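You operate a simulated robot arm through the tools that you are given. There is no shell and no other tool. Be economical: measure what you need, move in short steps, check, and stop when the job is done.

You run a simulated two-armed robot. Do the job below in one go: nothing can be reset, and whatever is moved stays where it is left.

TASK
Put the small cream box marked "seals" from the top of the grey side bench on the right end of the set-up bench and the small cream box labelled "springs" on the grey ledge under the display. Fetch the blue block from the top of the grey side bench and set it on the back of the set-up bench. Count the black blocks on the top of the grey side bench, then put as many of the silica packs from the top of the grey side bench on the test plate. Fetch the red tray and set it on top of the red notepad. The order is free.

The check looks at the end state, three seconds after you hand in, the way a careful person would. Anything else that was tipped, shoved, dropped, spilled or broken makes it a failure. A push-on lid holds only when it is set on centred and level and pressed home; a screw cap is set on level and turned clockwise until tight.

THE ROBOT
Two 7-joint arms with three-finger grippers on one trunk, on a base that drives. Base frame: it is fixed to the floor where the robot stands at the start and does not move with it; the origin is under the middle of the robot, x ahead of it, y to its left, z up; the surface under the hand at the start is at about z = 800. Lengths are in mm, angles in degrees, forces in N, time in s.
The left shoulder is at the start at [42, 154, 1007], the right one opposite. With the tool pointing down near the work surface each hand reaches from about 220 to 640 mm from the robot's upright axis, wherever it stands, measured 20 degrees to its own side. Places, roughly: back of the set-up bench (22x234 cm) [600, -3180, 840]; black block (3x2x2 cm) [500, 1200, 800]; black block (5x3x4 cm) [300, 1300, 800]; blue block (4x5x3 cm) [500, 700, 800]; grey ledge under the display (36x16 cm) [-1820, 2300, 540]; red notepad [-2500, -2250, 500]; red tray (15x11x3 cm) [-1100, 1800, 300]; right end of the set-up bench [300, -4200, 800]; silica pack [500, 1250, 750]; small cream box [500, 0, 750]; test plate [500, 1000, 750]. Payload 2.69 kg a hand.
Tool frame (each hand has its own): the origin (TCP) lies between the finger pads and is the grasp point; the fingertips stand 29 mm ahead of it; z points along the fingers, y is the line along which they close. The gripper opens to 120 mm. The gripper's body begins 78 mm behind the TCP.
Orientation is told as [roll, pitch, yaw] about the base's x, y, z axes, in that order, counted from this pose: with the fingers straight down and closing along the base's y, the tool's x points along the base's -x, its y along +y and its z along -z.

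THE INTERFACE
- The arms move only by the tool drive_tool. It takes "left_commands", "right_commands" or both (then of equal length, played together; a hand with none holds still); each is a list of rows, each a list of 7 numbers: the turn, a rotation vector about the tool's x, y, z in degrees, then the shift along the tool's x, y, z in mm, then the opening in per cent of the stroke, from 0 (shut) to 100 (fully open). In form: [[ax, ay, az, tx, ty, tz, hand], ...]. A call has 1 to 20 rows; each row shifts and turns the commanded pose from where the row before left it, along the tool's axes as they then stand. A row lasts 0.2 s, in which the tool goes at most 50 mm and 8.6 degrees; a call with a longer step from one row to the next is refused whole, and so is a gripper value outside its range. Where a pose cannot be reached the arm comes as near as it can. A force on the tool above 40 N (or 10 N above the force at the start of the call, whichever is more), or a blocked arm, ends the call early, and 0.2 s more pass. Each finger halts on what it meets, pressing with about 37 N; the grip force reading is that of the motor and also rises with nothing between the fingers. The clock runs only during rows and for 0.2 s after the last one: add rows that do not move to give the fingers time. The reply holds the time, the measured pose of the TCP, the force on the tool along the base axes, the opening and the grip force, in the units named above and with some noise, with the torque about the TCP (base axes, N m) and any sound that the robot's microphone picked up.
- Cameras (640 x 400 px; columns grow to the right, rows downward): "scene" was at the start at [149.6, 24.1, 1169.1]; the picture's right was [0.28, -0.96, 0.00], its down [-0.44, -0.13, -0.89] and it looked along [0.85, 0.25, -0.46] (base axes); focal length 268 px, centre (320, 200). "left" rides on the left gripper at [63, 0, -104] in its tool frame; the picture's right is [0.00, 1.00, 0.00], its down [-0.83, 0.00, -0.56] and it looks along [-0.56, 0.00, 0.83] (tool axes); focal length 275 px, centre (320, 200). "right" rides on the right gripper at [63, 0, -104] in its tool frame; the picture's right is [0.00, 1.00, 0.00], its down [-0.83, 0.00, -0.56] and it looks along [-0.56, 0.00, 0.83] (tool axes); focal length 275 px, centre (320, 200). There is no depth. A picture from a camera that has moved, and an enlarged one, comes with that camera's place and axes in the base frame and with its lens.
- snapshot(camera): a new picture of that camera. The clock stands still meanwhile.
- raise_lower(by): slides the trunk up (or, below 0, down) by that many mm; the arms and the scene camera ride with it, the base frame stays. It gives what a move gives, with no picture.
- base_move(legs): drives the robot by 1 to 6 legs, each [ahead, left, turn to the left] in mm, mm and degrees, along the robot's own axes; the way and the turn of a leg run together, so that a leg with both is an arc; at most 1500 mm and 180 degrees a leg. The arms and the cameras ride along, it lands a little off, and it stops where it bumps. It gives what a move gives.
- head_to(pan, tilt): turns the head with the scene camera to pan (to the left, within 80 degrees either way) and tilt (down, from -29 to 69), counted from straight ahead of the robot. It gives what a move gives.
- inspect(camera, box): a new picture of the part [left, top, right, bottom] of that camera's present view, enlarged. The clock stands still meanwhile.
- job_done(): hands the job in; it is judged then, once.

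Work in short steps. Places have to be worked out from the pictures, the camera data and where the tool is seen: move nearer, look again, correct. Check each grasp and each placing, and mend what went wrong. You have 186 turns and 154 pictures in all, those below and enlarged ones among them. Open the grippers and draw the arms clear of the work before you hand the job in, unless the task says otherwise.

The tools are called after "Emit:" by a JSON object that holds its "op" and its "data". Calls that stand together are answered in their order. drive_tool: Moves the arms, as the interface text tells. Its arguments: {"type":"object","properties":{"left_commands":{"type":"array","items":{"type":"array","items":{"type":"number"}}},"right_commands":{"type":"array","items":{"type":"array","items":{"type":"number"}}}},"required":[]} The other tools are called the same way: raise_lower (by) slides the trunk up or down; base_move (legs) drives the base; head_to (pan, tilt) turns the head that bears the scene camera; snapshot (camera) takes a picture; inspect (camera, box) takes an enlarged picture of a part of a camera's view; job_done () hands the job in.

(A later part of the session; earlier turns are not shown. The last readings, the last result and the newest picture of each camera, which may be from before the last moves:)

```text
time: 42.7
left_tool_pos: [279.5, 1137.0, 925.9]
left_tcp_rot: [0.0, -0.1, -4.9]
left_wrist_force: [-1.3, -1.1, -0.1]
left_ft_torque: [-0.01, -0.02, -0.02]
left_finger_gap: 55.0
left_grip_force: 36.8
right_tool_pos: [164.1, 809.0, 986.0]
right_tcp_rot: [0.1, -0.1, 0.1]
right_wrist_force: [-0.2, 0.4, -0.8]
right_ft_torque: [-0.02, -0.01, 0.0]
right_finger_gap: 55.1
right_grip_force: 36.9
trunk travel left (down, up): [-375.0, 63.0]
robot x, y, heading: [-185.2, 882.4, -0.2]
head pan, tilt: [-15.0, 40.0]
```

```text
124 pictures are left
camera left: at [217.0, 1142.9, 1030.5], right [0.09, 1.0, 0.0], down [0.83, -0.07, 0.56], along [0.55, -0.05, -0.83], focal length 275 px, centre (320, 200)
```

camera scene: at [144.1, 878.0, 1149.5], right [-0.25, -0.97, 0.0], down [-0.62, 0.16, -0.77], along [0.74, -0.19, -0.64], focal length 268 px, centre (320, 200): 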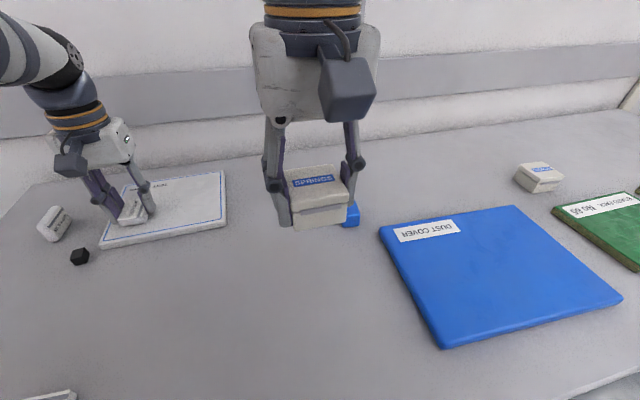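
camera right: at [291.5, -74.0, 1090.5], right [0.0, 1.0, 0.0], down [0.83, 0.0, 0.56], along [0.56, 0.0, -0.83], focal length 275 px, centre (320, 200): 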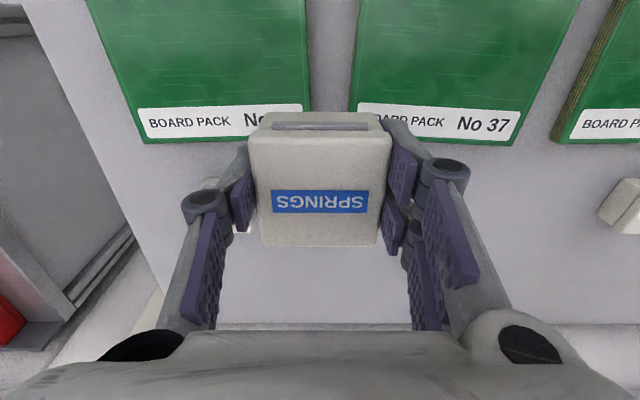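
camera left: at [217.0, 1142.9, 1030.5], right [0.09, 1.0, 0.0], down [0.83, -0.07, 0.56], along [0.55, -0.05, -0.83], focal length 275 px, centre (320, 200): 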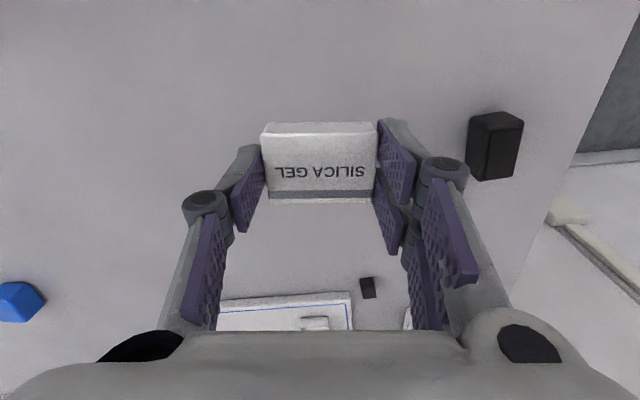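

Held. I'll drive forward to the plate.

Emit:
{"op": "base_move", "data": {"legs": [[187, -30, 0]]}}

Emit:
{"op": "drive_tool", "data": {"left_commands": [[0, 0, -4.9, 0, 0, 0, 35], [0, 0, 0, -28, -23, 0, 35], [0, 0, 0, -28, -23, 0, 35], [0, 0, 0, -29, -23, 0, 35], [0, 0, 0, -29, -23, 0, 35]]}}

Emit:
{"op": "snapshot", "data": {"camera": "left"}}

```text
time: 44.2
left_tool_pos: [465.4, 1107.6, 926.0]
left_tcp_rot: [-0.1, 0.0, -4.9]
left_wrist_force: [0.4, 0.5, 0.3]
left_ft_torque: [0.03, 0.02, -0.01]
left_finger_gap: 54.6
left_grip_force: 36.1
right_tool_pos: [352.1, 778.9, 985.2]
right_tcp_rot: [0.0, -0.1, 0.1]
right_wrist_force: [0.8, -0.6, -1.2]
right_ft_torque: [-0.01, 0.02, -0.03]
right_finger_gap: 55.0
right_grip_force: 37.0
trunk travel left (down, up): [-375.0, 63.0]
robot x, y, heading: [-4.9, 854.9, 0.0]
head pan, tilt: [-15.0, 40.0]
```

```text
time: 45.4
left_tool_pos: [579.0, 1015.3, 923.6]
left_tcp_rot: [0.0, 0.2, 0.2]
left_wrist_force: [1.1, -0.3, 1.4]
left_ft_torque: [0.0, 0.0, -0.02]
left_finger_gap: 54.9
left_grip_force: 36.7
right_tool_pos: [351.6, 778.1, 984.5]
right_tcp_rot: [0.0, -0.1, 0.2]
right_wrist_force: [-0.3, 0.7, -0.5]
right_ft_torque: [0.02, 0.02, 0.01]
right_finger_gap: 55.0
right_grip_force: 37.0
trunk travel left (down, up): [-375.0, 63.0]
robot x, y, heading: [2.4, 849.7, 0.1]
head pan, tilt: [-15.0, 40.0]
```

```text
123 pictures are left
camera left: at [517.2, 1015.9, 1027.9], right [0.0, 1.0, 0.0], down [0.83, 0.0, 0.55], along [0.55, 0.0, -0.83], focal length 275 px, centre (320, 200)
```

left: 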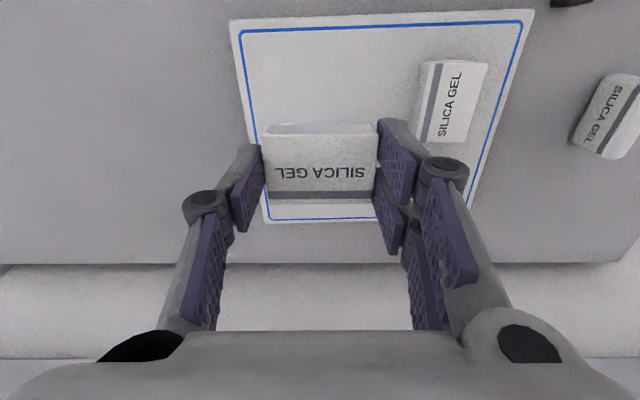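

Clear of pack A. I'll lower to contact.

Emit:
{"op": "drive_tool", "data": {"left_commands": [[0, 0, 0, 0, 0, 30, 35], [0, 0, 0, 0, 0, 30, 35], [0, 0, 0, 0, 0, 11, 35], [0, 0, 0, 0, 0, 2, 35], [0, 0, 0, 0, 0, 2, 35], [0, 0, 0, 0, 0, 2, 35]]}}

```text
time: 46.8
left_tool_pos: [579.9, 1015.2, 848.4]
left_tcp_rot: [-0.1, 0.1, 0.1]
left_wrist_force: [-0.4, 0.4, -0.8]
left_ft_torque: [-0.01, 0.03, -0.02]
left_finger_gap: 54.8
left_grip_force: 37.4
right_tool_pos: [350.4, 778.7, 985.9]
right_tcp_rot: [0.0, 0.0, 0.1]
right_wrist_force: [-1.3, -0.3, -1.4]
right_ft_torque: [-0.03, -0.01, -0.01]
right_finger_gap: 55.1
right_grip_force: 36.9
trunk travel left (down, up): [-375.0, 63.0]
robot x, y, heading: [-1.8, 848.3, -0.2]
head pan, tilt: [-15.0, 40.0]
```

Emit:
{"op": "drive_tool", "data": {"left_commands": [[0, 0, 0, 0, 0, 2, 35], [0, 0, 0, 0, 0, 2, 35], [0, 0, 0, 0, 0, 0, 35]]}}

```text
time: 47.6
left_tool_pos: [579.3, 1016.9, 844.8]
left_tcp_rot: [-0.1, -0.1, 0.0]
left_wrist_force: [-0.4, 1.5, 8.4]
left_ft_torque: [0.04, 0.04, 0.03]
left_finger_gap: 55.0
left_grip_force: 36.5
right_tool_pos: [349.6, 778.9, 986.5]
right_tcp_rot: [0.0, -0.2, 0.1]
right_wrist_force: [0.1, 0.2, -0.8]
right_ft_torque: [-0.01, 0.0, -0.03]
right_finger_gap: 55.0
right_grip_force: 36.9
trunk travel left (down, up): [-375.0, 63.0]
robot x, y, heading: [-6.0, 849.4, -0.0]
head pan, tilt: [-15.0, 40.0]
```

Contact felt at 8 N. I'll release and rise.

Emit:
{"op": "drive_tool", "data": {"left_commands": [[0, 0, 0, 0, 0, 0, 62], [0, 0, 0, 0, 0, 0, 62], [0, 0, 0, 0, 0, -25, 62], [0, 0, 0, 0, 0, -40, 62], [0, 0, 0, 0, 0, -40, 62]]}}

Emit:
{"op": "snapshot", "data": {"camera": "left"}}

```text
time: 48.8
left_tool_pos: [573.6, 1016.0, 948.6]
left_tcp_rot: [0.0, -0.1, 0.0]
left_wrist_force: [-0.7, -0.2, -0.7]
left_ft_torque: [-0.01, 0.01, -0.01]
left_finger_gap: 74.6
left_grip_force: 0.1
left hand out of reach, approached as far as the arm can: row 5
right_tool_pos: [349.8, 778.9, 985.5]
right_tcp_rot: [-0.1, -0.1, 0.1]
right_wrist_force: [-0.7, -0.3, -1.0]
right_ft_torque: [-0.03, -0.01, -0.02]
right_finger_gap: 54.8
right_grip_force: 37.3
trunk travel left (down, up): [-375.0, 63.0]
robot x, y, heading: [-6.0, 851.1, 0.4]
head pan, tilt: [-15.0, 40.0]
```

```text
122 pictures are left
camera left: at [511.1, 1016.8, 1051.8], right [0.0, 1.0, 0.0], down [0.83, 0.0, 0.56], along [0.56, 0.0, -0.83], focal length 275 px, centre (320, 200)
```

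left: 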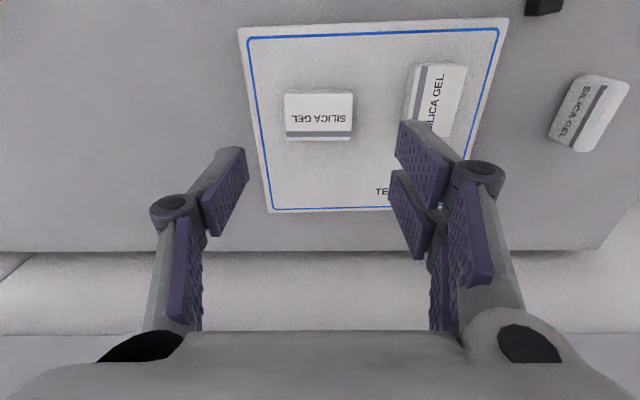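

Both packs are on the plate. I'll tuck the left hand back, back away from the bench and turn to find the ledge and tray.

Emit:
{"op": "drive_tool", "data": {"left_commands": [[0, 0, 0, 20, 40, 0, 62], [0, 0, 0, 20, 40, 0, 62], [0, 0, 0, 20, 40, -10, 62], [0, 0, 0, 30, 40, -10, 62], [0, 0, 0, 40, 20, -20, 62], [0, 0, 0, 40, 0, 0, 62]]}}

Emit:
{"op": "base_move", "data": {"legs": [[-450, 0, 0], [0, 0, 130]]}}

Emit:
{"op": "head_to", "data": {"pan": 0, "tilt": 25}}

Emit:
{"op": "snapshot", "data": {"camera": "scene"}}

```text
refused: row 4 steps farther than a row can; nothing moved
```

```text
time: 56.9
left_tool_pos: [-951.3, 1187.9, 946.6]
left_tcp_rot: [0.1, 0.0, 129.8]
left_wrist_force: [-0.5, -1.0, 1.0]
left_ft_torque: [0.0, -0.02, 0.01]
left_finger_gap: 74.4
left_grip_force: 0.0
right_tool_pos: [-627.0, 1166.2, 985.8]
right_tcp_rot: [0.0, 0.0, 130.0]
right_wrist_force: [0.1, -0.2, -0.9]
right_ft_torque: [0.01, 0.02, 0.0]
right_finger_gap: 55.1
right_grip_force: 37.6
trunk travel left (down, up): [-375.0, 63.0]
robot x, y, heading: [-455.0, 848.9, 129.9]
head pan, tilt: [-15.0, 40.0]
```

```text
time: 57.7
left_tool_pos: [-950.9, 1187.1, 947.1]
left_tcp_rot: [0.0, -0.1, 129.8]
left_wrist_force: [0.5, 0.4, -0.7]
left_ft_torque: [0.03, 0.02, -0.01]
left_finger_gap: 74.4
left_grip_force: 0.0
right_tool_pos: [-626.1, 1167.2, 985.4]
right_tcp_rot: [0.0, 0.0, 129.9]
right_wrist_force: [-0.4, 0.6, -1.0]
right_ft_torque: [-0.01, 0.04, 0.0]
right_finger_gap: 54.9
right_grip_force: 36.6
trunk travel left (down, up): [-375.0, 63.0]
robot x, y, heading: [-453.9, 845.3, 129.9]
head pan, tilt: [0.0, 25.0]
```

```text
121 pictures are left
camera scene: at [-556.5, 967.6, 1172.7], right [0.77, 0.64, 0.0], down [0.27, -0.32, -0.91], along [-0.58, 0.69, -0.42], focal length 268 px, centre (320, 200)
```

scene: 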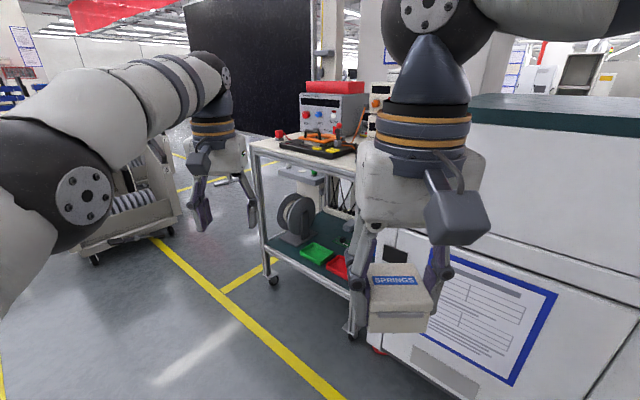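

A trolley with a red tray on its lower shelf stands ahead. The ledge should be behind it to the left. I'll tuck the left arm, then zoom in on the trolley.

Emit:
{"op": "drive_tool", "data": {"left_commands": [[0, 0, 0, 20, 40, 0, 62], [0, 0, 0, 20, 40, 0, 62], [0, 0, 0, 20, 40, -10, 62], [0, 0, 0, 25, 35, -10, 62], [0, 0, 0, 35, 25, -10, 62], [0, 0, 0, 40, 20, 0, 62]]}}

Emit:
{"op": "inspect", "data": {"camera": "scene", "box": [200, 70, 420, 350]}}

Emit:
{"op": "head_to", "data": {"pan": 40, "tilt": 20}}

Emit:
{"op": "snapshot", "data": {"camera": "scene"}}

```text
time: 59.1
left_tool_pos: [-1002.5, 936.7, 978.0]
left_tcp_rot: [0.1, -0.1, 129.9]
left_wrist_force: [0.2, -0.3, -0.1]
left_ft_torque: [-0.02, 0.0, -0.01]
left_finger_gap: 74.3
left_grip_force: 0.1
right_tool_pos: [-626.5, 1166.8, 986.3]
right_tcp_rot: [0.0, -0.1, 129.9]
right_wrist_force: [0.1, -0.2, -0.5]
right_ft_torque: [0.0, -0.02, 0.02]
right_finger_gap: 55.2
right_grip_force: 36.6
trunk travel left (down, up): [-375.0, 63.0]
robot x, y, heading: [-455.1, 852.1, 129.9]
head pan, tilt: [0.0, 25.0]
```

```text
1.43 times, centred on (310, 210) of scene
camera zoom: at [-556.6, 967.0, 1172.8], right [0.77, 0.64, 0.0], down [0.27, -0.32, -0.91], along [-0.58, 0.69, -0.42], focal length 384 px, centre (334, 186)
```

zoom: 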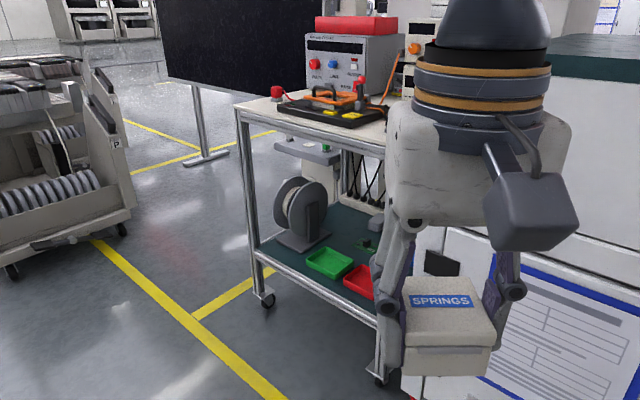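

```text
time: 60.2
left_tool_pos: [-1003.8, 937.1, 976.8]
left_tcp_rot: [0.0, -0.1, 129.8]
left_wrist_force: [0.3, -0.1, -0.8]
left_ft_torque: [-0.01, -0.01, 0.02]
left_finger_gap: 74.2
left_grip_force: 0.0
right_tool_pos: [-626.6, 1166.9, 985.1]
right_tcp_rot: [0.0, -0.1, 129.9]
right_wrist_force: [0.4, -0.6, -0.5]
right_ft_torque: [0.0, -0.01, 0.03]
right_finger_gap: 55.2
right_grip_force: 37.2
trunk travel left (down, up): [-375.0, 63.0]
robot x, y, heading: [-453.1, 849.3, 129.7]
head pan, tilt: [40.0, 20.0]
```

```text
119 pictures are left
camera scene: at [-589.1, 913.3, 1180.8], right [0.18, 0.98, 0.0], down [0.34, -0.06, -0.94], along [-0.93, 0.16, -0.34], focal length 268 px, centre (320, 200)
```

scene: 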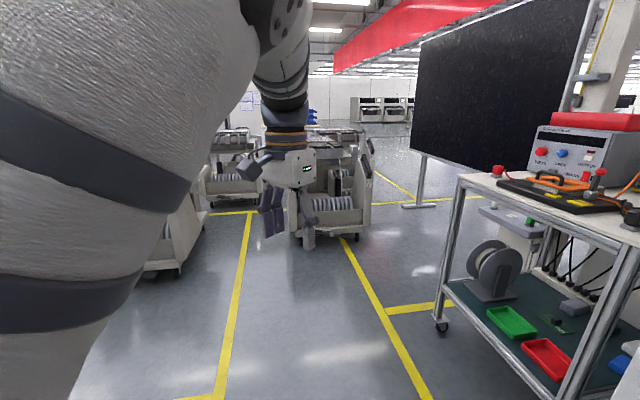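

The trolley runs along x from about -1050 to -1640, with its front at y≈1750 and the red tray at about [-1150, 1847, 300]. The ledge sits behind and left, near a column. I'll turn to face +y and drive left to look at the ledge.

Emit:
{"op": "base_move", "data": {"legs": [[0, 0, -40], [0, 1350, 0]]}}

Emit:
{"op": "head_to", "data": {"pan": 0, "tilt": 25}}

Emit:
{"op": "snapshot", "data": {"camera": "scene"}}

```text
time: 72.6
left_tool_pos: [-2177.4, 1267.0, 978.5]
left_tcp_rot: [0.1, 0.0, 90.1]
left_wrist_force: [0.1, -0.2, -0.4]
left_ft_torque: [0.02, 0.0, -0.03]
left_finger_gap: 74.4
left_grip_force: 0.2
right_tool_pos: [-1740.5, 1204.5, 986.2]
right_tcp_rot: [-0.1, 0.1, 90.2]
right_wrist_force: [0.0, 0.0, -0.2]
right_ft_torque: [0.02, 0.02, -0.02]
right_finger_gap: 55.2
right_grip_force: 37.3
trunk travel left (down, up): [-375.0, 63.0]
robot x, y, heading: [-1807.3, 850.5, 90.2]
head pan, tilt: [40.0, 20.0]
```

```text
time: 73.7
left_tool_pos: [-2177.3, 1267.9, 976.9]
left_tcp_rot: [0.1, 0.1, 90.1]
left_wrist_force: [-0.6, 0.7, 0.5]
left_ft_torque: [0.02, -0.01, 0.02]
left_finger_gap: 74.3
left_grip_force: 0.0
right_tool_pos: [-1739.7, 1204.8, 985.7]
right_tcp_rot: [0.0, -0.1, 90.2]
right_wrist_force: [-0.1, -0.1, -0.6]
right_ft_torque: [-0.01, 0.01, 0.0]
right_finger_gap: 54.9
right_grip_force: 37.3
trunk travel left (down, up): [-375.0, 63.0]
robot x, y, heading: [-1809.8, 852.1, 90.3]
head pan, tilt: [0.0, 25.0]
```

```text
118 pictures are left
camera scene: at [-1813.6, 1004.1, 1172.8], right [1.0, 0.0, 0.0], down [0.0, -0.42, -0.91], along [0.0, 0.91, -0.42], focal length 268 px, centre (320, 200)
```

scene: 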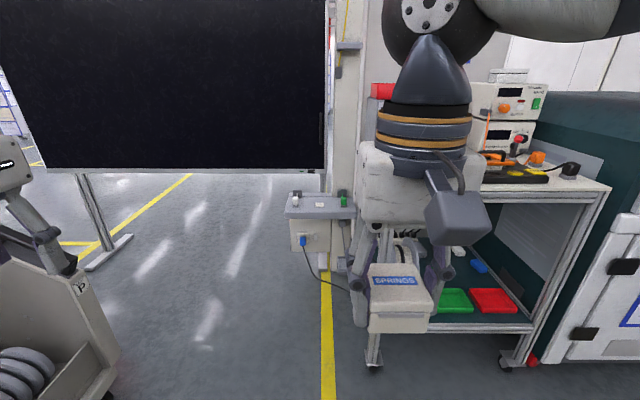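

I see the ledge at x≈-1998..-1643, y≈2290, z≈540, with some things on it. I'll zoom in.

Emit:
{"op": "inspect", "data": {"camera": "scene", "box": [270, 160, 370, 280]}}

Emit:
{"op": "inspect", "data": {"camera": "scene", "box": [340, 200, 640, 400]}}

```text
3.33 times, centred on (320, 220) of scene
camera zoom: at [-1813.6, 1004.1, 1172.8], right [1.0, 0.0, 0.0], down [0.0, -0.42, -0.91], along [0.0, 0.91, -0.42], focal length 895 px, centre (320, 133)
```

zoom: 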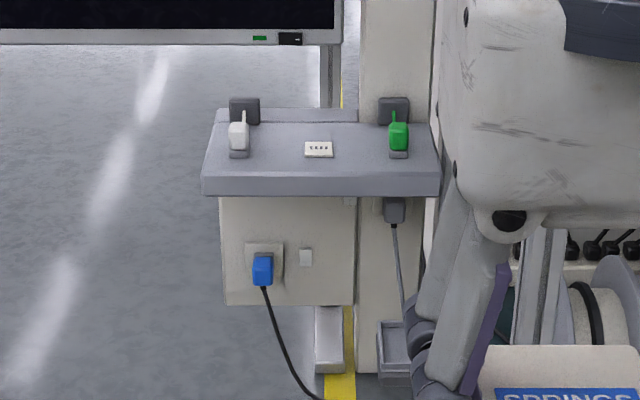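

```text
2.00 times, centred on (490, 300) of scene
camera zoom: at [-1813.6, 1004.1, 1172.8], right [1.0, 0.0, 0.0], down [0.0, -0.42, -0.91], along [0.0, 0.91, -0.42], focal length 537 px, centre (-20, 0)
```

zoom: 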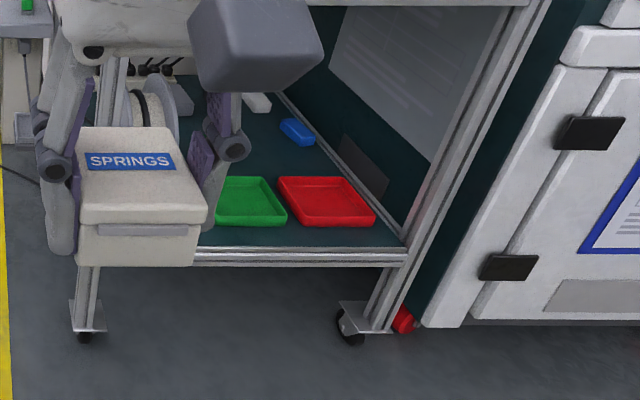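

The ledge holds two standing plugs, white at x≈-1941 and green at x≈-1691, and a small card near x≈-1813. The box fits at about x=-1880, towards the front. I'll drive closer.

Emit:
{"op": "base_move", "data": {"legs": [[0, 190, -0.3], [750, 0, 0]]}}

Emit:
{"op": "head_to", "data": {"pan": -5, "tilt": 45}}

Emit:
{"op": "snapshot", "data": {"camera": "scene"}}

Emit:
{"op": "snapshot", "data": {"camera": "right"}}

```text
time: 79.5
left_tool_pos: [-2366.9, 2021.8, 976.8]
left_tcp_rot: [0.0, 0.0, 90.1]
left_wrist_force: [0.1, -0.6, -0.1]
left_ft_torque: [-0.05, -0.01, 0.03]
left_finger_gap: 74.1
left_grip_force: 0.1
right_tool_pos: [-1929.5, 1957.2, 986.6]
right_tcp_rot: [0.0, -0.1, 90.2]
right_wrist_force: [-0.3, 0.6, -0.9]
right_ft_torque: [0.0, 0.01, 0.0]
right_finger_gap: 55.2
right_grip_force: 37.0
trunk travel left (down, up): [-375.0, 63.0]
robot x, y, heading: [-2001.2, 1606.9, 90.3]
head pan, tilt: [0.0, 25.0]
```

```text
time: 80.3
left_tool_pos: [-2367.2, 2021.6, 976.9]
left_tcp_rot: [0.0, 0.0, 90.1]
left_wrist_force: [0.4, -0.2, 0.4]
left_ft_torque: [-0.01, 0.01, 0.02]
left_finger_gap: 74.5
left_grip_force: 0.0
right_tool_pos: [-1930.2, 1956.7, 986.8]
right_tcp_rot: [0.0, -0.2, 90.2]
right_wrist_force: [-0.3, -0.9, -0.8]
right_ft_torque: [0.01, -0.02, 0.01]
right_finger_gap: 55.0
right_grip_force: 36.9
trunk travel left (down, up): [-375.0, 63.0]
robot x, y, heading: [-1999.4, 1604.2, 90.4]
head pan, tilt: [-5.0, 45.0]
```

```text
115 pictures are left
camera scene: at [-1996.7, 1746.8, 1142.2], right [1.0, -0.08, 0.0], down [-0.06, -0.7, -0.71], along [0.06, 0.71, -0.71], focal length 268 px, centre (320, 200)
```

scene: 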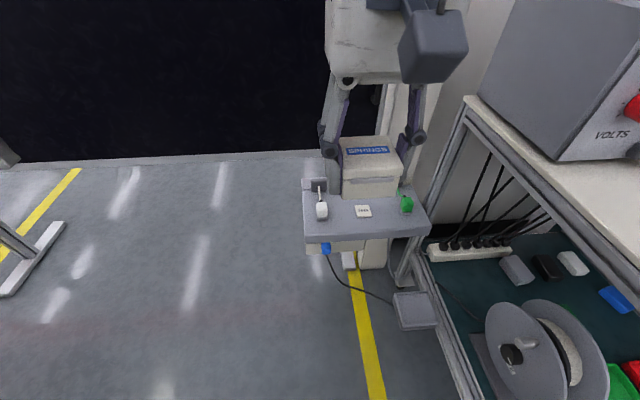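

```text
114 pictures are left
camera right: at [-1928.1, 1894.3, 1090.4], right [-1.0, -0.01, 0.0], down [-0.01, 0.83, 0.56], along [0.0, 0.56, -0.83], focal length 275 px, centre (320, 200)
```

right: 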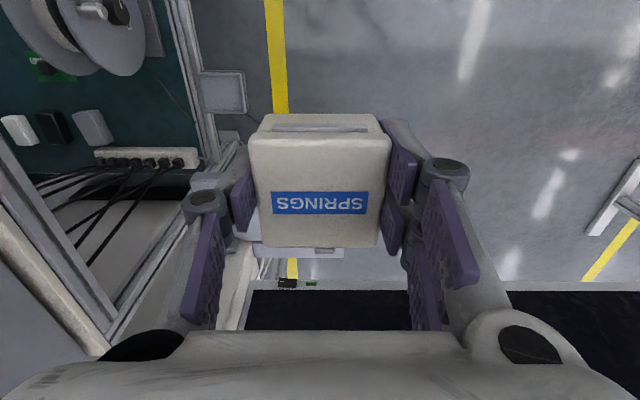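

The ledge front edge is at y≈2211 and x≈-1997..-1640. The white plug is at [-1947, 2271], the card at [-1819, 2292] and green at [-1685, 2280]. The target for springs is [-1876, 2248]. I'll lower the trunk and drive forward.

Emit:
{"op": "raise_lower", "data": {"by": -260}}

Emit:
{"op": "base_move", "data": {"legs": [[160, 0, 0]]}}

Emit:
{"op": "snapshot", "data": {"camera": "scene"}}

Emit:
{"op": "snapshot", "data": {"camera": "right"}}

```text
time: 83.0
left_tool_pos: [-2367.9, 2040.8, 675.5]
left_tcp_rot: [0.1, 6.1, 90.1]
left_wrist_force: [-0.9, 0.0, 0.0]
left_ft_torque: [-0.02, 0.01, -0.03]
left_finger_gap: 74.5
left_grip_force: 0.1
right_tool_pos: [-1929.0, 1958.1, 727.3]
right_tcp_rot: [0.0, -0.1, 90.3]
right_wrist_force: [-0.8, -0.3, -0.2]
right_ft_torque: [0.02, 0.02, -0.01]
right_finger_gap: 54.9
right_grip_force: 36.6
trunk travel left (down, up): [-115.0, 323.0]
robot x, y, heading: [-2000.2, 1603.2, 90.1]
head pan, tilt: [-5.0, 45.0]
```

```text
time: 84.4
left_tool_pos: [-2367.4, 2199.6, 675.1]
left_tcp_rot: [0.0, 6.1, 90.0]
left_wrist_force: [0.1, -0.5, 0.0]
left_ft_torque: [0.01, 0.0, 0.0]
left_finger_gap: 74.2
left_grip_force: 0.1
right_tool_pos: [-1930.2, 2116.2, 726.5]
right_tcp_rot: [0.0, -0.2, 90.2]
right_wrist_force: [0.1, -0.1, -0.5]
right_ft_torque: [-0.04, -0.03, -0.04]
right_finger_gap: 55.2
right_grip_force: 36.5
trunk travel left (down, up): [-115.0, 323.0]
robot x, y, heading: [-2005.5, 1763.1, 90.2]
head pan, tilt: [-5.0, 45.0]
```

```text
113 pictures are left
camera scene: at [-1997.1, 1990.6, 862.8], right [1.0, -0.09, 0.0], down [-0.06, -0.7, -0.71], along [0.06, 0.7, -0.71], focal length 268 px, centre (320, 200)
```

scene: 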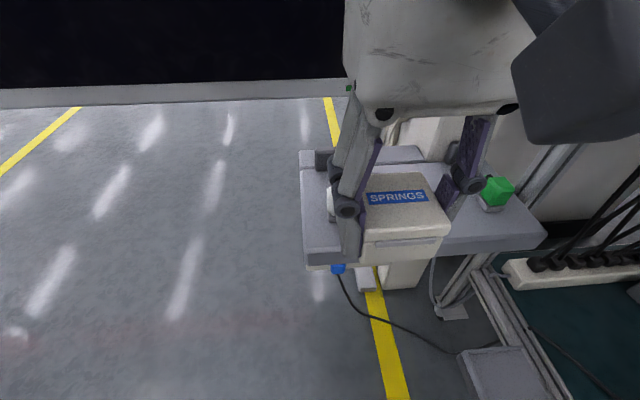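

```text
112 pictures are left
camera right: at [-1928.1, 2052.7, 830.3], right [-1.0, -0.01, 0.0], down [0.0, 0.83, 0.56], along [0.0, 0.56, -0.83], focal length 275 px, centre (320, 200)
```

right: 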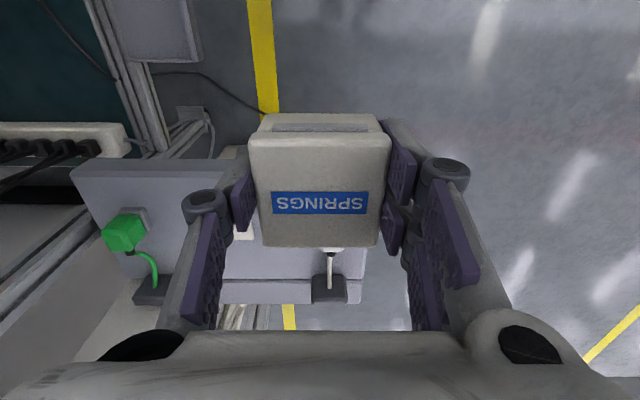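

The view confirms the geometry. I'll move above the target at [-1876, 2248], staying high.

Emit:
{"op": "drive_tool", "data": {"right_commands": [[0, 0, 0, -33, -13.5, 0, 20], [0, 0, 0, -33, -13.5, 0, 20], [0, 0, 0, -33, -13.5, 0, 20], [0, 0, 0, -33, -13.5, 0, 20], [0, 0, 0, 0, 0, 30, 20], [0, 0, 0, 0, 0, 30, 20]]}}

Emit:
{"op": "snapshot", "data": {"camera": "right"}}

Emit:
{"op": "snapshot", "data": {"camera": "scene"}}

```text
time: 85.8
left_tool_pos: [-2377.9, 2200.6, 667.7]
left_tcp_rot: [-0.7, 6.3, 90.2]
left_wrist_force: [-0.1, -0.2, -0.9]
left_ft_torque: [0.0, 0.0, -0.02]
left_finger_gap: 74.2
left_grip_force: 0.0
right_tool_pos: [-1889.2, 2249.2, 662.1]
right_tcp_rot: [-0.9, 0.3, 90.8]
right_wrist_force: [0.5, 0.3, -0.5]
right_ft_torque: [0.0, 0.04, 0.01]
right_finger_gap: 54.7
right_grip_force: 37.1
trunk travel left (down, up): [-115.0, 323.0]
robot x, y, heading: [-1999.6, 1761.9, 90.2]
head pan, tilt: [-5.0, 45.0]
```

```text
111 pictures are left
camera right: at [-1888.3, 2186.7, 767.3], right [-1.0, -0.02, -0.02], down [-0.02, 0.83, 0.55], along [0.0, 0.55, -0.83], focal length 275 px, centre (320, 200)
```

right: 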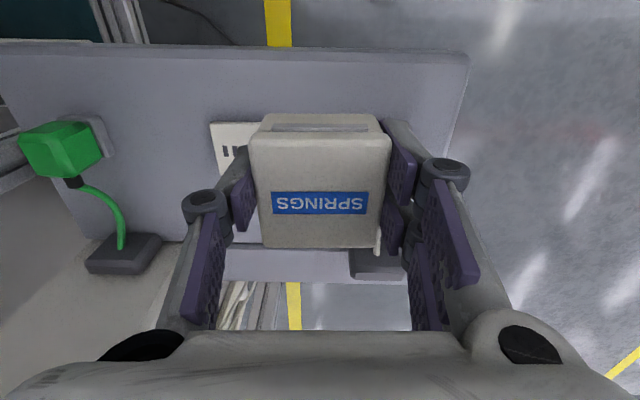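

```text
110 pictures are left
camera scene: at [-2009.1, 1992.5, 861.3], right [1.0, -0.08, 0.01], down [-0.05, -0.71, -0.71], along [0.07, 0.7, -0.71], focal length 268 px, centre (320, 200)
```

scene: 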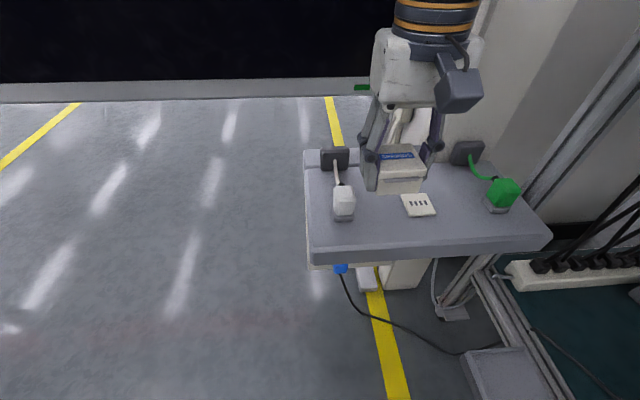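

The whole robot seems shifted or tilted slightly, so the right elbow may be touching something. I'll look right.

Emit:
{"op": "head_to", "data": {"pan": -60, "tilt": 15}}

Emit:
{"op": "snapshot", "data": {"camera": "scene"}}

```text
time: 87.0
left_tool_pos: [-2377.1, 2199.5, 669.0]
left_tcp_rot: [-0.7, 6.3, 90.1]
left_wrist_force: [-0.4, 0.3, 0.1]
left_ft_torque: [-0.03, 0.02, -0.02]
left_finger_gap: 74.8
left_grip_force: 0.1
right_tool_pos: [-1889.0, 2249.3, 664.7]
right_tcp_rot: [-1.1, 0.3, 90.9]
right_wrist_force: [-0.4, 0.3, -0.8]
right_ft_torque: [0.03, 0.0, 0.03]
right_finger_gap: 54.8
right_grip_force: 37.3
trunk travel left (down, up): [-115.0, 323.0]
robot x, y, heading: [-2004.3, 1762.8, 90.6]
head pan, tilt: [-60.0, 15.0]
```

```text
109 pictures are left
camera scene: at [-1935.3, 1958.7, 910.0], right [0.51, -0.86, 0.01], down [-0.21, -0.13, -0.97], along [0.84, 0.49, -0.25], focal length 268 px, centre (320, 200)
```

scene: 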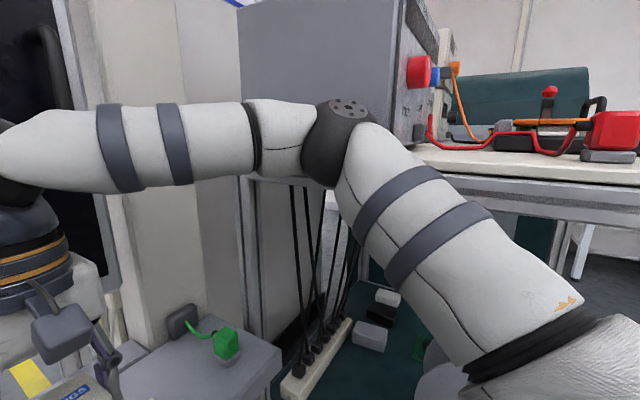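

The right elbow is against the trolley's equipment. I'll retract the arm and back off before re-approaching from further left with the robot turned right.

Emit:
{"op": "drive_tool", "data": {"right_commands": [[0, 0, 0, 0, 0, -30, 20], [0, 0, 0, 0, 0, -30, 20], [0, 0, 0, 33, 13.5, 0, 20], [0, 0, 0, 33, 13.5, 0, 20], [0, 0, 0, 33, 13.5, 0, 20], [0, 0, 0, 33, 13.5, 0, 20]]}}

Emit:
{"op": "snapshot", "data": {"camera": "scene"}}

```text
time: 88.4
left_tool_pos: [-2366.0, 2200.6, 673.9]
left_tcp_rot: [-0.1, 6.1, 89.9]
left_wrist_force: [0.1, 0.1, 0.2]
left_ft_torque: [0.0, -0.01, 0.02]
left_finger_gap: 74.6
left_grip_force: 0.1
right_tool_pos: [-1928.6, 2116.4, 725.6]
right_tcp_rot: [-0.1, -0.2, 89.8]
right_wrist_force: [-1.3, -0.4, -0.2]
right_ft_torque: [0.05, -0.19, 0.0]
right_finger_gap: 55.1
right_grip_force: 37.0
trunk travel left (down, up): [-115.0, 323.0]
robot x, y, heading: [-2001.0, 1762.5, 90.0]
head pan, tilt: [-60.0, 15.0]
```

```text
108 pictures are left
camera scene: at [-1922.6, 1956.1, 910.1], right [0.5, -0.87, 0.0], down [-0.22, -0.13, -0.97], along [0.84, 0.48, -0.26], focal length 268 px, centre (320, 200)
```

scene: 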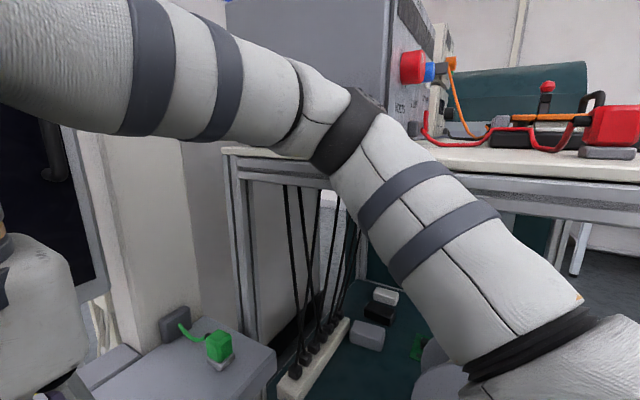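

Back in the clear, with tilt gone. Now I'll reposition: back, left, forward, then turn right 30°.

Emit:
{"op": "base_move", "data": {"legs": [[-150, 0, 0], [0, 225, 0], [250, 0, -30]]}}

Emit:
{"op": "snapshot", "data": {"camera": "scene"}}

Emit:
{"op": "snapshot", "data": {"camera": "right"}}

```text
time: 92.8
left_tool_pos: [-2393.1, 2304.7, 675.2]
left_tcp_rot: [-0.5, 7.7, 71.7]
left_wrist_force: [0.1, 0.3, -0.4]
left_ft_torque: [-0.01, 0.0, 0.0]
left_finger_gap: 74.2
left_grip_force: 0.1
right_tool_pos: [-2004.0, 2084.4, 725.9]
right_tcp_rot: [-0.1, 0.0, 69.5]
right_wrist_force: [-0.5, -0.2, 0.3]
right_ft_torque: [-0.02, -0.01, 0.02]
right_finger_gap: 55.0
right_grip_force: 37.3
trunk travel left (down, up): [-115.0, 323.0]
robot x, y, heading: [-2195.9, 1775.7, 69.7]
head pan, tilt: [-60.0, 15.0]
stopped in leg 3: the force on the tool passed its limit at 186 N (the readings are from after the stop); the commanded pose is now the measured one
```

```text
107 pictures are left
camera scene: at [-2053.4, 1931.0, 909.6], right [0.17, -0.99, 0.0], down [-0.26, -0.04, -0.97], along [0.95, 0.16, -0.26], focal length 268 px, centre (320, 200)
```

scene: 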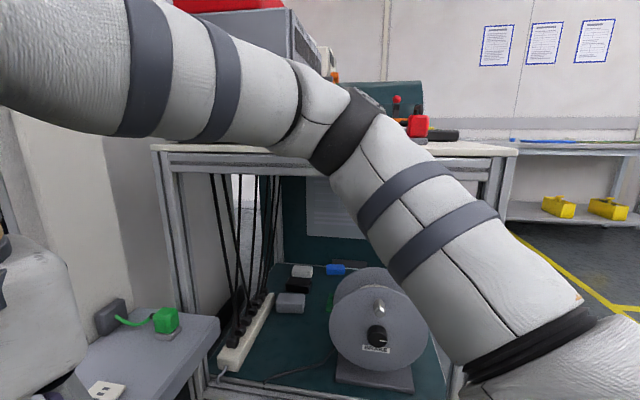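

```text
106 pictures are left
camera right: at [-2024.3, 2024.3, 829.8], right [-0.94, 0.34, 0.0], down [0.29, 0.78, 0.56], along [0.19, 0.52, -0.83], focal length 275 px, centre (320, 200)
```

right: 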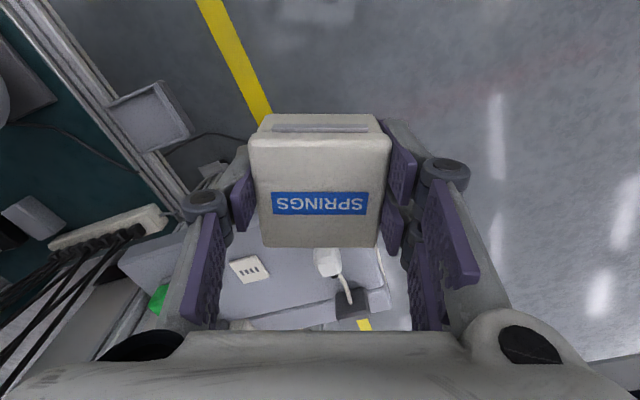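

The left hand appears to have touched the big display, whose plane is at about y≈2345 with its bottom at z≈740. I'll back off and check it.

Emit:
{"op": "base_move", "data": {"legs": [[-120, 0, 0]]}}

Emit:
{"op": "head_to", "data": {"pan": 45, "tilt": 10}}

Emit:
{"op": "snapshot", "data": {"camera": "scene"}}

```text
time: 94.1
left_tool_pos: [-2434.1, 2191.1, 674.9]
left_tcp_rot: [-0.3, 7.7, 71.7]
left_wrist_force: [-0.7, 0.1, 0.6]
left_ft_torque: [0.01, 0.03, 0.03]
left_finger_gap: 74.4
left_grip_force: 0.0
right_tool_pos: [-2045.5, 1971.7, 725.2]
right_tcp_rot: [0.0, 0.0, 69.6]
right_wrist_force: [0.8, -1.0, -0.1]
right_ft_torque: [0.0, 0.0, -0.01]
right_finger_gap: 55.0
right_grip_force: 37.1
trunk travel left (down, up): [-115.0, 323.0]
robot x, y, heading: [-2235.0, 1662.8, 69.6]
head pan, tilt: [-60.0, 15.0]
```

```text
time: 95.9
left_tool_pos: [-2435.0, 2191.0, 675.7]
left_tcp_rot: [-0.3, 7.6, 71.7]
left_wrist_force: [0.0, 0.3, 0.6]
left_ft_torque: [-0.01, 0.02, 0.02]
left_finger_gap: 74.6
left_grip_force: 0.0
right_tool_pos: [-2046.9, 1970.4, 726.4]
right_tcp_rot: [0.0, 0.0, 69.6]
right_wrist_force: [0.1, 0.3, -0.8]
right_ft_torque: [-0.02, -0.01, 0.0]
right_finger_gap: 55.1
right_grip_force: 36.9
trunk travel left (down, up): [-115.0, 323.0]
robot x, y, heading: [-2235.6, 1662.9, 69.8]
head pan, tilt: [45.0, 10.0]
```

```text
105 pictures are left
camera scene: at [-2225.8, 1887.1, 917.7], right [0.91, 0.42, 0.0], down [0.07, -0.16, -0.98], along [-0.41, 0.9, -0.17], focal length 268 px, centre (320, 200)
```

scene: 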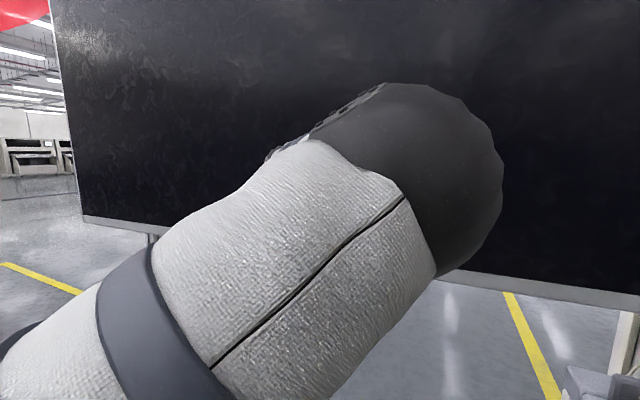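

The display looks intact and in place. The left hand is too far forward, so I'll square up to heading 90° at x≈-2180, y≈1763, and pull the left hand back.

Emit:
{"op": "drive_tool", "data": {"left_commands": [[0, 0, 0, 30, -10, 10, 60], [0, 0, 0, 30, -10, 10, 60], [0, 0, 0, 30, -10, 10, 60]]}}

Emit:
{"op": "base_move", "data": {"legs": [[0, 0, 20.3]]}}

```text
time: 96.7
left_tool_pos: [-2478.8, 2129.5, 653.5]
left_tcp_rot: [-0.5, 7.8, 71.6]
left_wrist_force: [0.7, 0.1, -0.8]
left_ft_torque: [0.01, -0.02, 0.01]
left_finger_gap: 71.9
left_grip_force: 0.1
left hand out of reach, approached as far as the arm can: row 1, 2, 3
right_tool_pos: [-2045.2, 1971.9, 724.8]
right_tcp_rot: [0.0, 0.0, 69.7]
right_wrist_force: [0.6, -0.4, -0.1]
right_ft_torque: [0.01, -0.03, -0.01]
right_finger_gap: 55.0
right_grip_force: 37.0
trunk travel left (down, up): [-115.0, 323.0]
robot x, y, heading: [-2235.5, 1663.1, 69.7]
head pan, tilt: [45.0, 10.0]
```

```text
time: 98.2
left_tool_pos: [-2626.5, 2016.8, 652.9]
left_tcp_rot: [-0.4, 7.8, 92.0]
left_wrist_force: [0.5, -1.6, 0.4]
left_ft_torque: [0.02, -0.01, 0.0]
left_finger_gap: 72.3
left_grip_force: 0.1
right_tool_pos: [-2164.0, 2018.0, 724.4]
right_tcp_rot: [-0.1, 0.0, 89.9]
right_wrist_force: [0.5, 1.0, -0.2]
right_ft_torque: [0.01, -0.03, 0.01]
right_finger_gap: 55.2
right_grip_force: 36.7
trunk travel left (down, up): [-115.0, 323.0]
robot x, y, heading: [-2239.0, 1662.5, 89.9]
head pan, tilt: [45.0, 10.0]
```

Left hand drawn back. I'll move to the placing position.

Emit:
{"op": "base_move", "data": {"legs": [[0, -58, 0], [105, 0, 0]]}}

Emit:
{"op": "drive_tool", "data": {"right_commands": [[0, 0, 0, -20, -40, 0, 20], [0, 0, 0, -20, -40, 0, 20], [0, 0, 0, -20, -40, 0, 20], [0, 0, 0, -20, -40, 0, 20]]}}

Emit:
{"op": "head_to", "data": {"pan": -55, "tilt": 25}}

Emit:
{"op": "snapshot", "data": {"camera": "scene"}}

```text
time: 100.1
left_tool_pos: [-2566.7, 2122.9, 653.7]
left_tcp_rot: [-0.5, 7.9, 91.7]
left_wrist_force: [-0.8, 0.5, -0.2]
left_ft_torque: [-0.03, -0.03, -0.01]
left_finger_gap: 72.2
left_grip_force: 0.1
right_tool_pos: [-2104.5, 2123.4, 725.3]
right_tcp_rot: [0.1, 0.0, 89.8]
right_wrist_force: [-0.4, 0.8, -0.4]
right_ft_torque: [-0.03, -0.03, 0.02]
right_finger_gap: 55.3
right_grip_force: 36.9
trunk travel left (down, up): [-115.0, 323.0]
robot x, y, heading: [-2181.2, 1771.4, 89.5]
head pan, tilt: [45.0, 10.0]
```

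```text
time: 101.1
left_tool_pos: [-2567.3, 2123.2, 654.1]
left_tcp_rot: [-0.6, 7.8, 91.9]
left_wrist_force: [0.0, -0.7, 0.1]
left_ft_torque: [0.0, 0.0, 0.0]
left_finger_gap: 71.8
left_grip_force: 0.0
right_tool_pos: [-1944.0, 2204.1, 724.3]
right_tcp_rot: [-0.1, 0.0, 89.8]
right_wrist_force: [0.0, 0.4, -1.0]
right_ft_torque: [0.03, 0.0, -0.01]
right_finger_gap: 55.2
right_grip_force: 36.8
trunk travel left (down, up): [-115.0, 323.0]
robot x, y, heading: [-2177.9, 1770.0, 89.6]
head pan, tilt: [45.0, 10.0]
```

```text
time: 102.8
left_tool_pos: [-2566.5, 2121.4, 652.9]
left_tcp_rot: [-0.6, 7.7, 91.9]
left_wrist_force: [-0.1, -0.5, 0.1]
left_ft_torque: [0.01, -0.02, 0.01]
left_finger_gap: 72.1
left_grip_force: 0.1
right_tool_pos: [-1943.8, 2203.5, 725.5]
right_tcp_rot: [0.0, 0.0, 89.7]
right_wrist_force: [0.3, 0.3, -1.8]
right_ft_torque: [0.03, -0.02, -0.02]
right_finger_gap: 54.8
right_grip_force: 37.5
trunk travel left (down, up): [-115.0, 323.0]
robot x, y, heading: [-2177.8, 1765.5, 89.9]
head pan, tilt: [-55.0, 25.0]
```

```text
104 pictures are left
camera scene: at [-2104.5, 1969.8, 893.4], right [0.57, -0.82, 0.0], down [-0.35, -0.24, -0.91], along [0.74, 0.52, -0.42], focal length 268 px, centre (320, 200)
```

scene: 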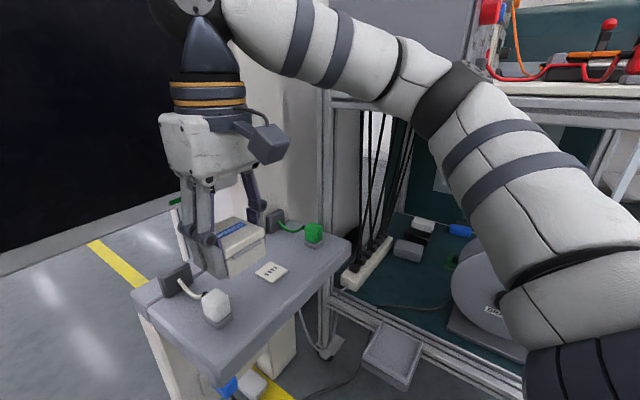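

No tilt now. I'll continue to above the target.

Emit:
{"op": "drive_tool", "data": {"right_commands": [[0, 0, 0, -22, -34, 0, 20], [0, 0, 0, -22, -34, 0, 20], [0, 0, 0, 0, 0, 30, 20], [0, 0, 0, 0, 0, 30, 20]]}}

Emit:
{"op": "snapshot", "data": {"camera": "scene"}}

Emit:
{"op": "snapshot", "data": {"camera": "right"}}

```text
time: 103.8
left_tool_pos: [-2565.2, 2121.4, 653.1]
left_tcp_rot: [-0.5, 7.9, 91.8]
left_wrist_force: [0.7, -0.5, -0.1]
left_ft_torque: [0.02, 0.0, 0.0]
left_finger_gap: 72.2
left_grip_force: 0.0
right_tool_pos: [-1875.8, 2247.5, 664.9]
right_tcp_rot: [-0.1, 0.0, 89.8]
right_wrist_force: [0.4, 0.2, -0.3]
right_ft_torque: [-0.03, -0.02, -0.01]
right_finger_gap: 55.0
right_grip_force: 37.4
trunk travel left (down, up): [-115.0, 323.0]
robot x, y, heading: [-2176.6, 1766.5, 89.6]
head pan, tilt: [-55.0, 25.0]
```

```text
103 pictures are left
camera scene: at [-2104.5, 1969.7, 893.4], right [0.57, -0.82, 0.0], down [-0.35, -0.24, -0.91], along [0.74, 0.52, -0.42], focal length 268 px, centre (320, 200)
```

scene: 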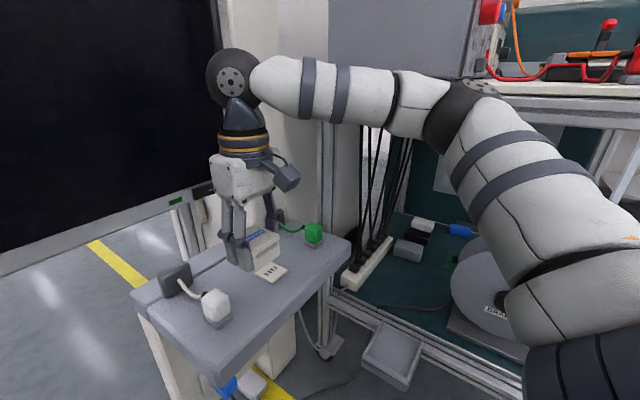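

```text
102 pictures are left
camera right: at [-1874.1, 2184.1, 769.1], right [-1.0, 0.0, 0.0], down [0.0, 0.83, 0.56], along [0.0, 0.56, -0.83], focal length 275 px, centre (320, 200)
```

right: 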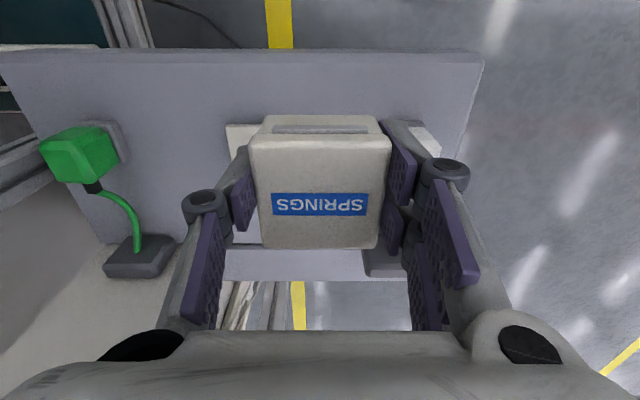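

The target is clear of the card and plug. I'll nudge 6 mm left and 5 mm back, then descend near the ledge.

Emit:
{"op": "drive_tool", "data": {"right_commands": [[0, 0, 0, 5, 6, 0, 20], [0, 0, 0, 0, 0, 30, 20], [0, 0, 0, 0, 0, 30, 20], [0, 0, 0, 0, 0, 18, 20], [0, 0, 0, 0, 0, 0, 20]]}}

Emit:
{"op": "snapshot", "data": {"camera": "right"}}

Emit:
{"op": "inspect", "data": {"camera": "scene", "box": [130, 200, 370, 350]}}

```text
time: 105.0
left_tool_pos: [-2566.2, 2122.1, 653.0]
left_tcp_rot: [-0.6, 7.8, 91.8]
left_wrist_force: [-0.1, -0.3, -0.8]
left_ft_torque: [-0.03, 0.0, 0.03]
left_finger_gap: 71.9
left_grip_force: 0.1
right_tool_pos: [-1882.1, 2242.2, 587.4]
right_tcp_rot: [0.0, -0.1, 89.7]
right_wrist_force: [-0.1, -0.1, -0.6]
right_ft_torque: [0.01, -0.02, 0.02]
right_finger_gap: 55.0
right_grip_force: 37.1
trunk travel left (down, up): [-115.0, 323.0]
robot x, y, heading: [-2177.4, 1769.0, 89.9]
head pan, tilt: [-55.0, 25.0]
```

```text
101 pictures are left
camera right: at [-1880.8, 2178.7, 691.9], right [-1.0, 0.0, 0.0], down [0.0, 0.83, 0.56], along [0.0, 0.56, -0.83], focal length 275 px, centre (320, 200)
```

right: 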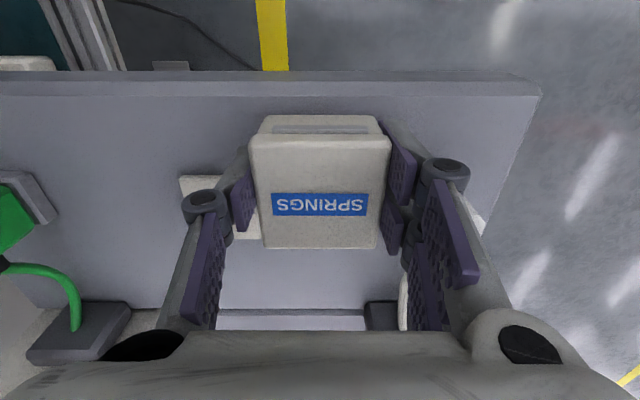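

```text
2.67 times, centred on (250, 275) of scene
camera zoom: at [-2104.5, 1969.7, 893.4], right [0.57, -0.82, 0.0], down [-0.35, -0.24, -0.91], along [0.74, 0.52, -0.42], focal length 716 px, centre (507, 0)
```

zoom: 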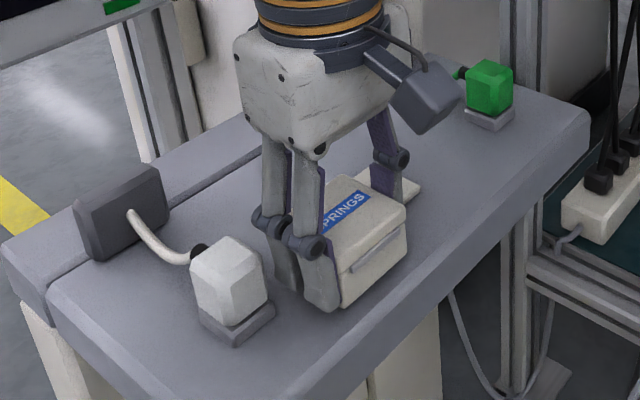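

Clear on all sides. I'll lower in small steps to contact.

Emit:
{"op": "drive_tool", "data": {"right_commands": [[0, 0, 0, 0, 0, 3, 20], [0, 0, 0, 0, 0, 3, 20], [0, 0, 0, 0, 0, 2, 20], [0, 0, 0, 0, 0, 0, 20]]}}

```text
time: 106.0
left_tool_pos: [-2566.3, 2121.9, 653.8]
left_tcp_rot: [-0.5, 7.7, 91.8]
left_wrist_force: [0.1, 0.2, 0.9]
left_ft_torque: [-0.01, -0.05, -0.01]
left_finger_gap: 72.0
left_grip_force: 0.1
right_tool_pos: [-1882.4, 2241.6, 581.1]
right_tcp_rot: [0.0, -0.2, 89.7]
right_wrist_force: [0.7, 0.0, 12.2]
right_ft_torque: [0.41, 0.0, -0.08]
right_finger_gap: 55.1
right_grip_force: 37.1
trunk travel left (down, up): [-115.0, 323.0]
robot x, y, heading: [-2175.2, 1768.8, 90.0]
head pan, tilt: [-55.0, 25.0]
```

Contact at 12 N with z≈581. I'll release slightly and rise.

Emit:
{"op": "drive_tool", "data": {"right_commands": [[0, 0, 0, 0, 0, -1, 20], [0, 0, 0, 0, 0, 0, 55], [0, 0, 0, 0, 0, 0, 55], [0, 0, 0, 0, 0, -20, 55], [0, 0, 0, 0, 0, -30, 55], [0, 0, 0, 0, 0, -40, 55]]}}

Emit:
{"op": "snapshot", "data": {"camera": "right"}}

Emit:
{"op": "inspect", "data": {"camera": "scene", "box": [130, 200, 370, 350]}}

```text
time: 107.4
left_tool_pos: [-2567.1, 2123.0, 653.5]
left_tcp_rot: [-0.5, 7.9, 91.8]
left_wrist_force: [0.6, -0.2, -0.5]
left_ft_torque: [0.01, -0.02, -0.01]
left_finger_gap: 72.0
left_grip_force: 0.0
right_tool_pos: [-1881.2, 2241.3, 671.3]
right_tcp_rot: [0.1, 0.0, 89.7]
right_wrist_force: [0.4, -0.2, 0.0]
right_ft_torque: [-0.01, 0.02, -0.02]
right_finger_gap: 66.1
right_grip_force: 0.0
trunk travel left (down, up): [-115.0, 323.0]
robot x, y, heading: [-2177.5, 1767.8, 89.6]
head pan, tilt: [-55.0, 25.0]
```

```text
99 pictures are left
camera right: at [-1880.3, 2177.9, 775.1], right [-1.0, 0.0, 0.0], down [0.0, 0.83, 0.56], along [0.0, 0.56, -0.83], focal length 275 px, centre (320, 200)
```

right: 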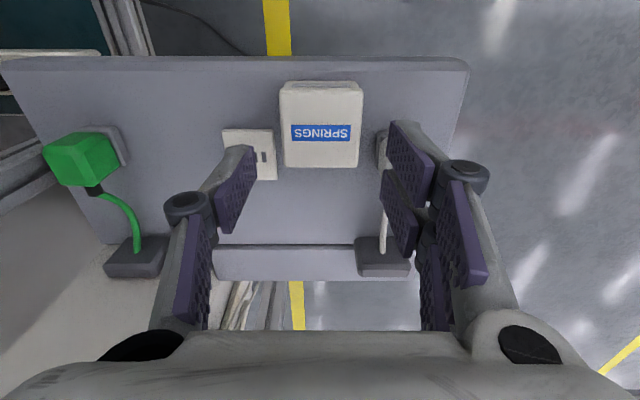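

```text
2.67 times, centred on (250, 275) of scene
camera zoom: at [-2104.5, 1969.6, 893.4], right [0.57, -0.82, 0.0], down [-0.35, -0.24, -0.91], along [0.74, 0.52, -0.42], focal length 716 px, centre (507, 0)
```

zoom: 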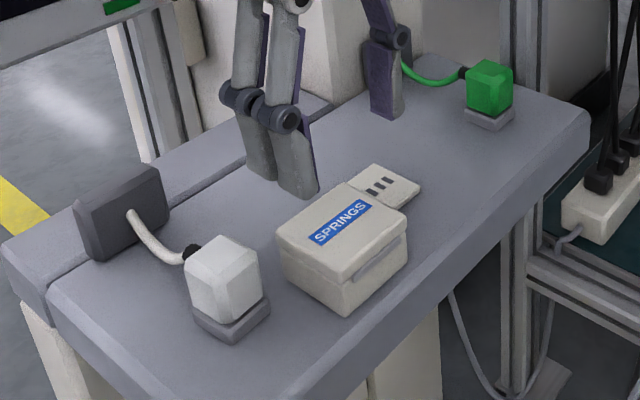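

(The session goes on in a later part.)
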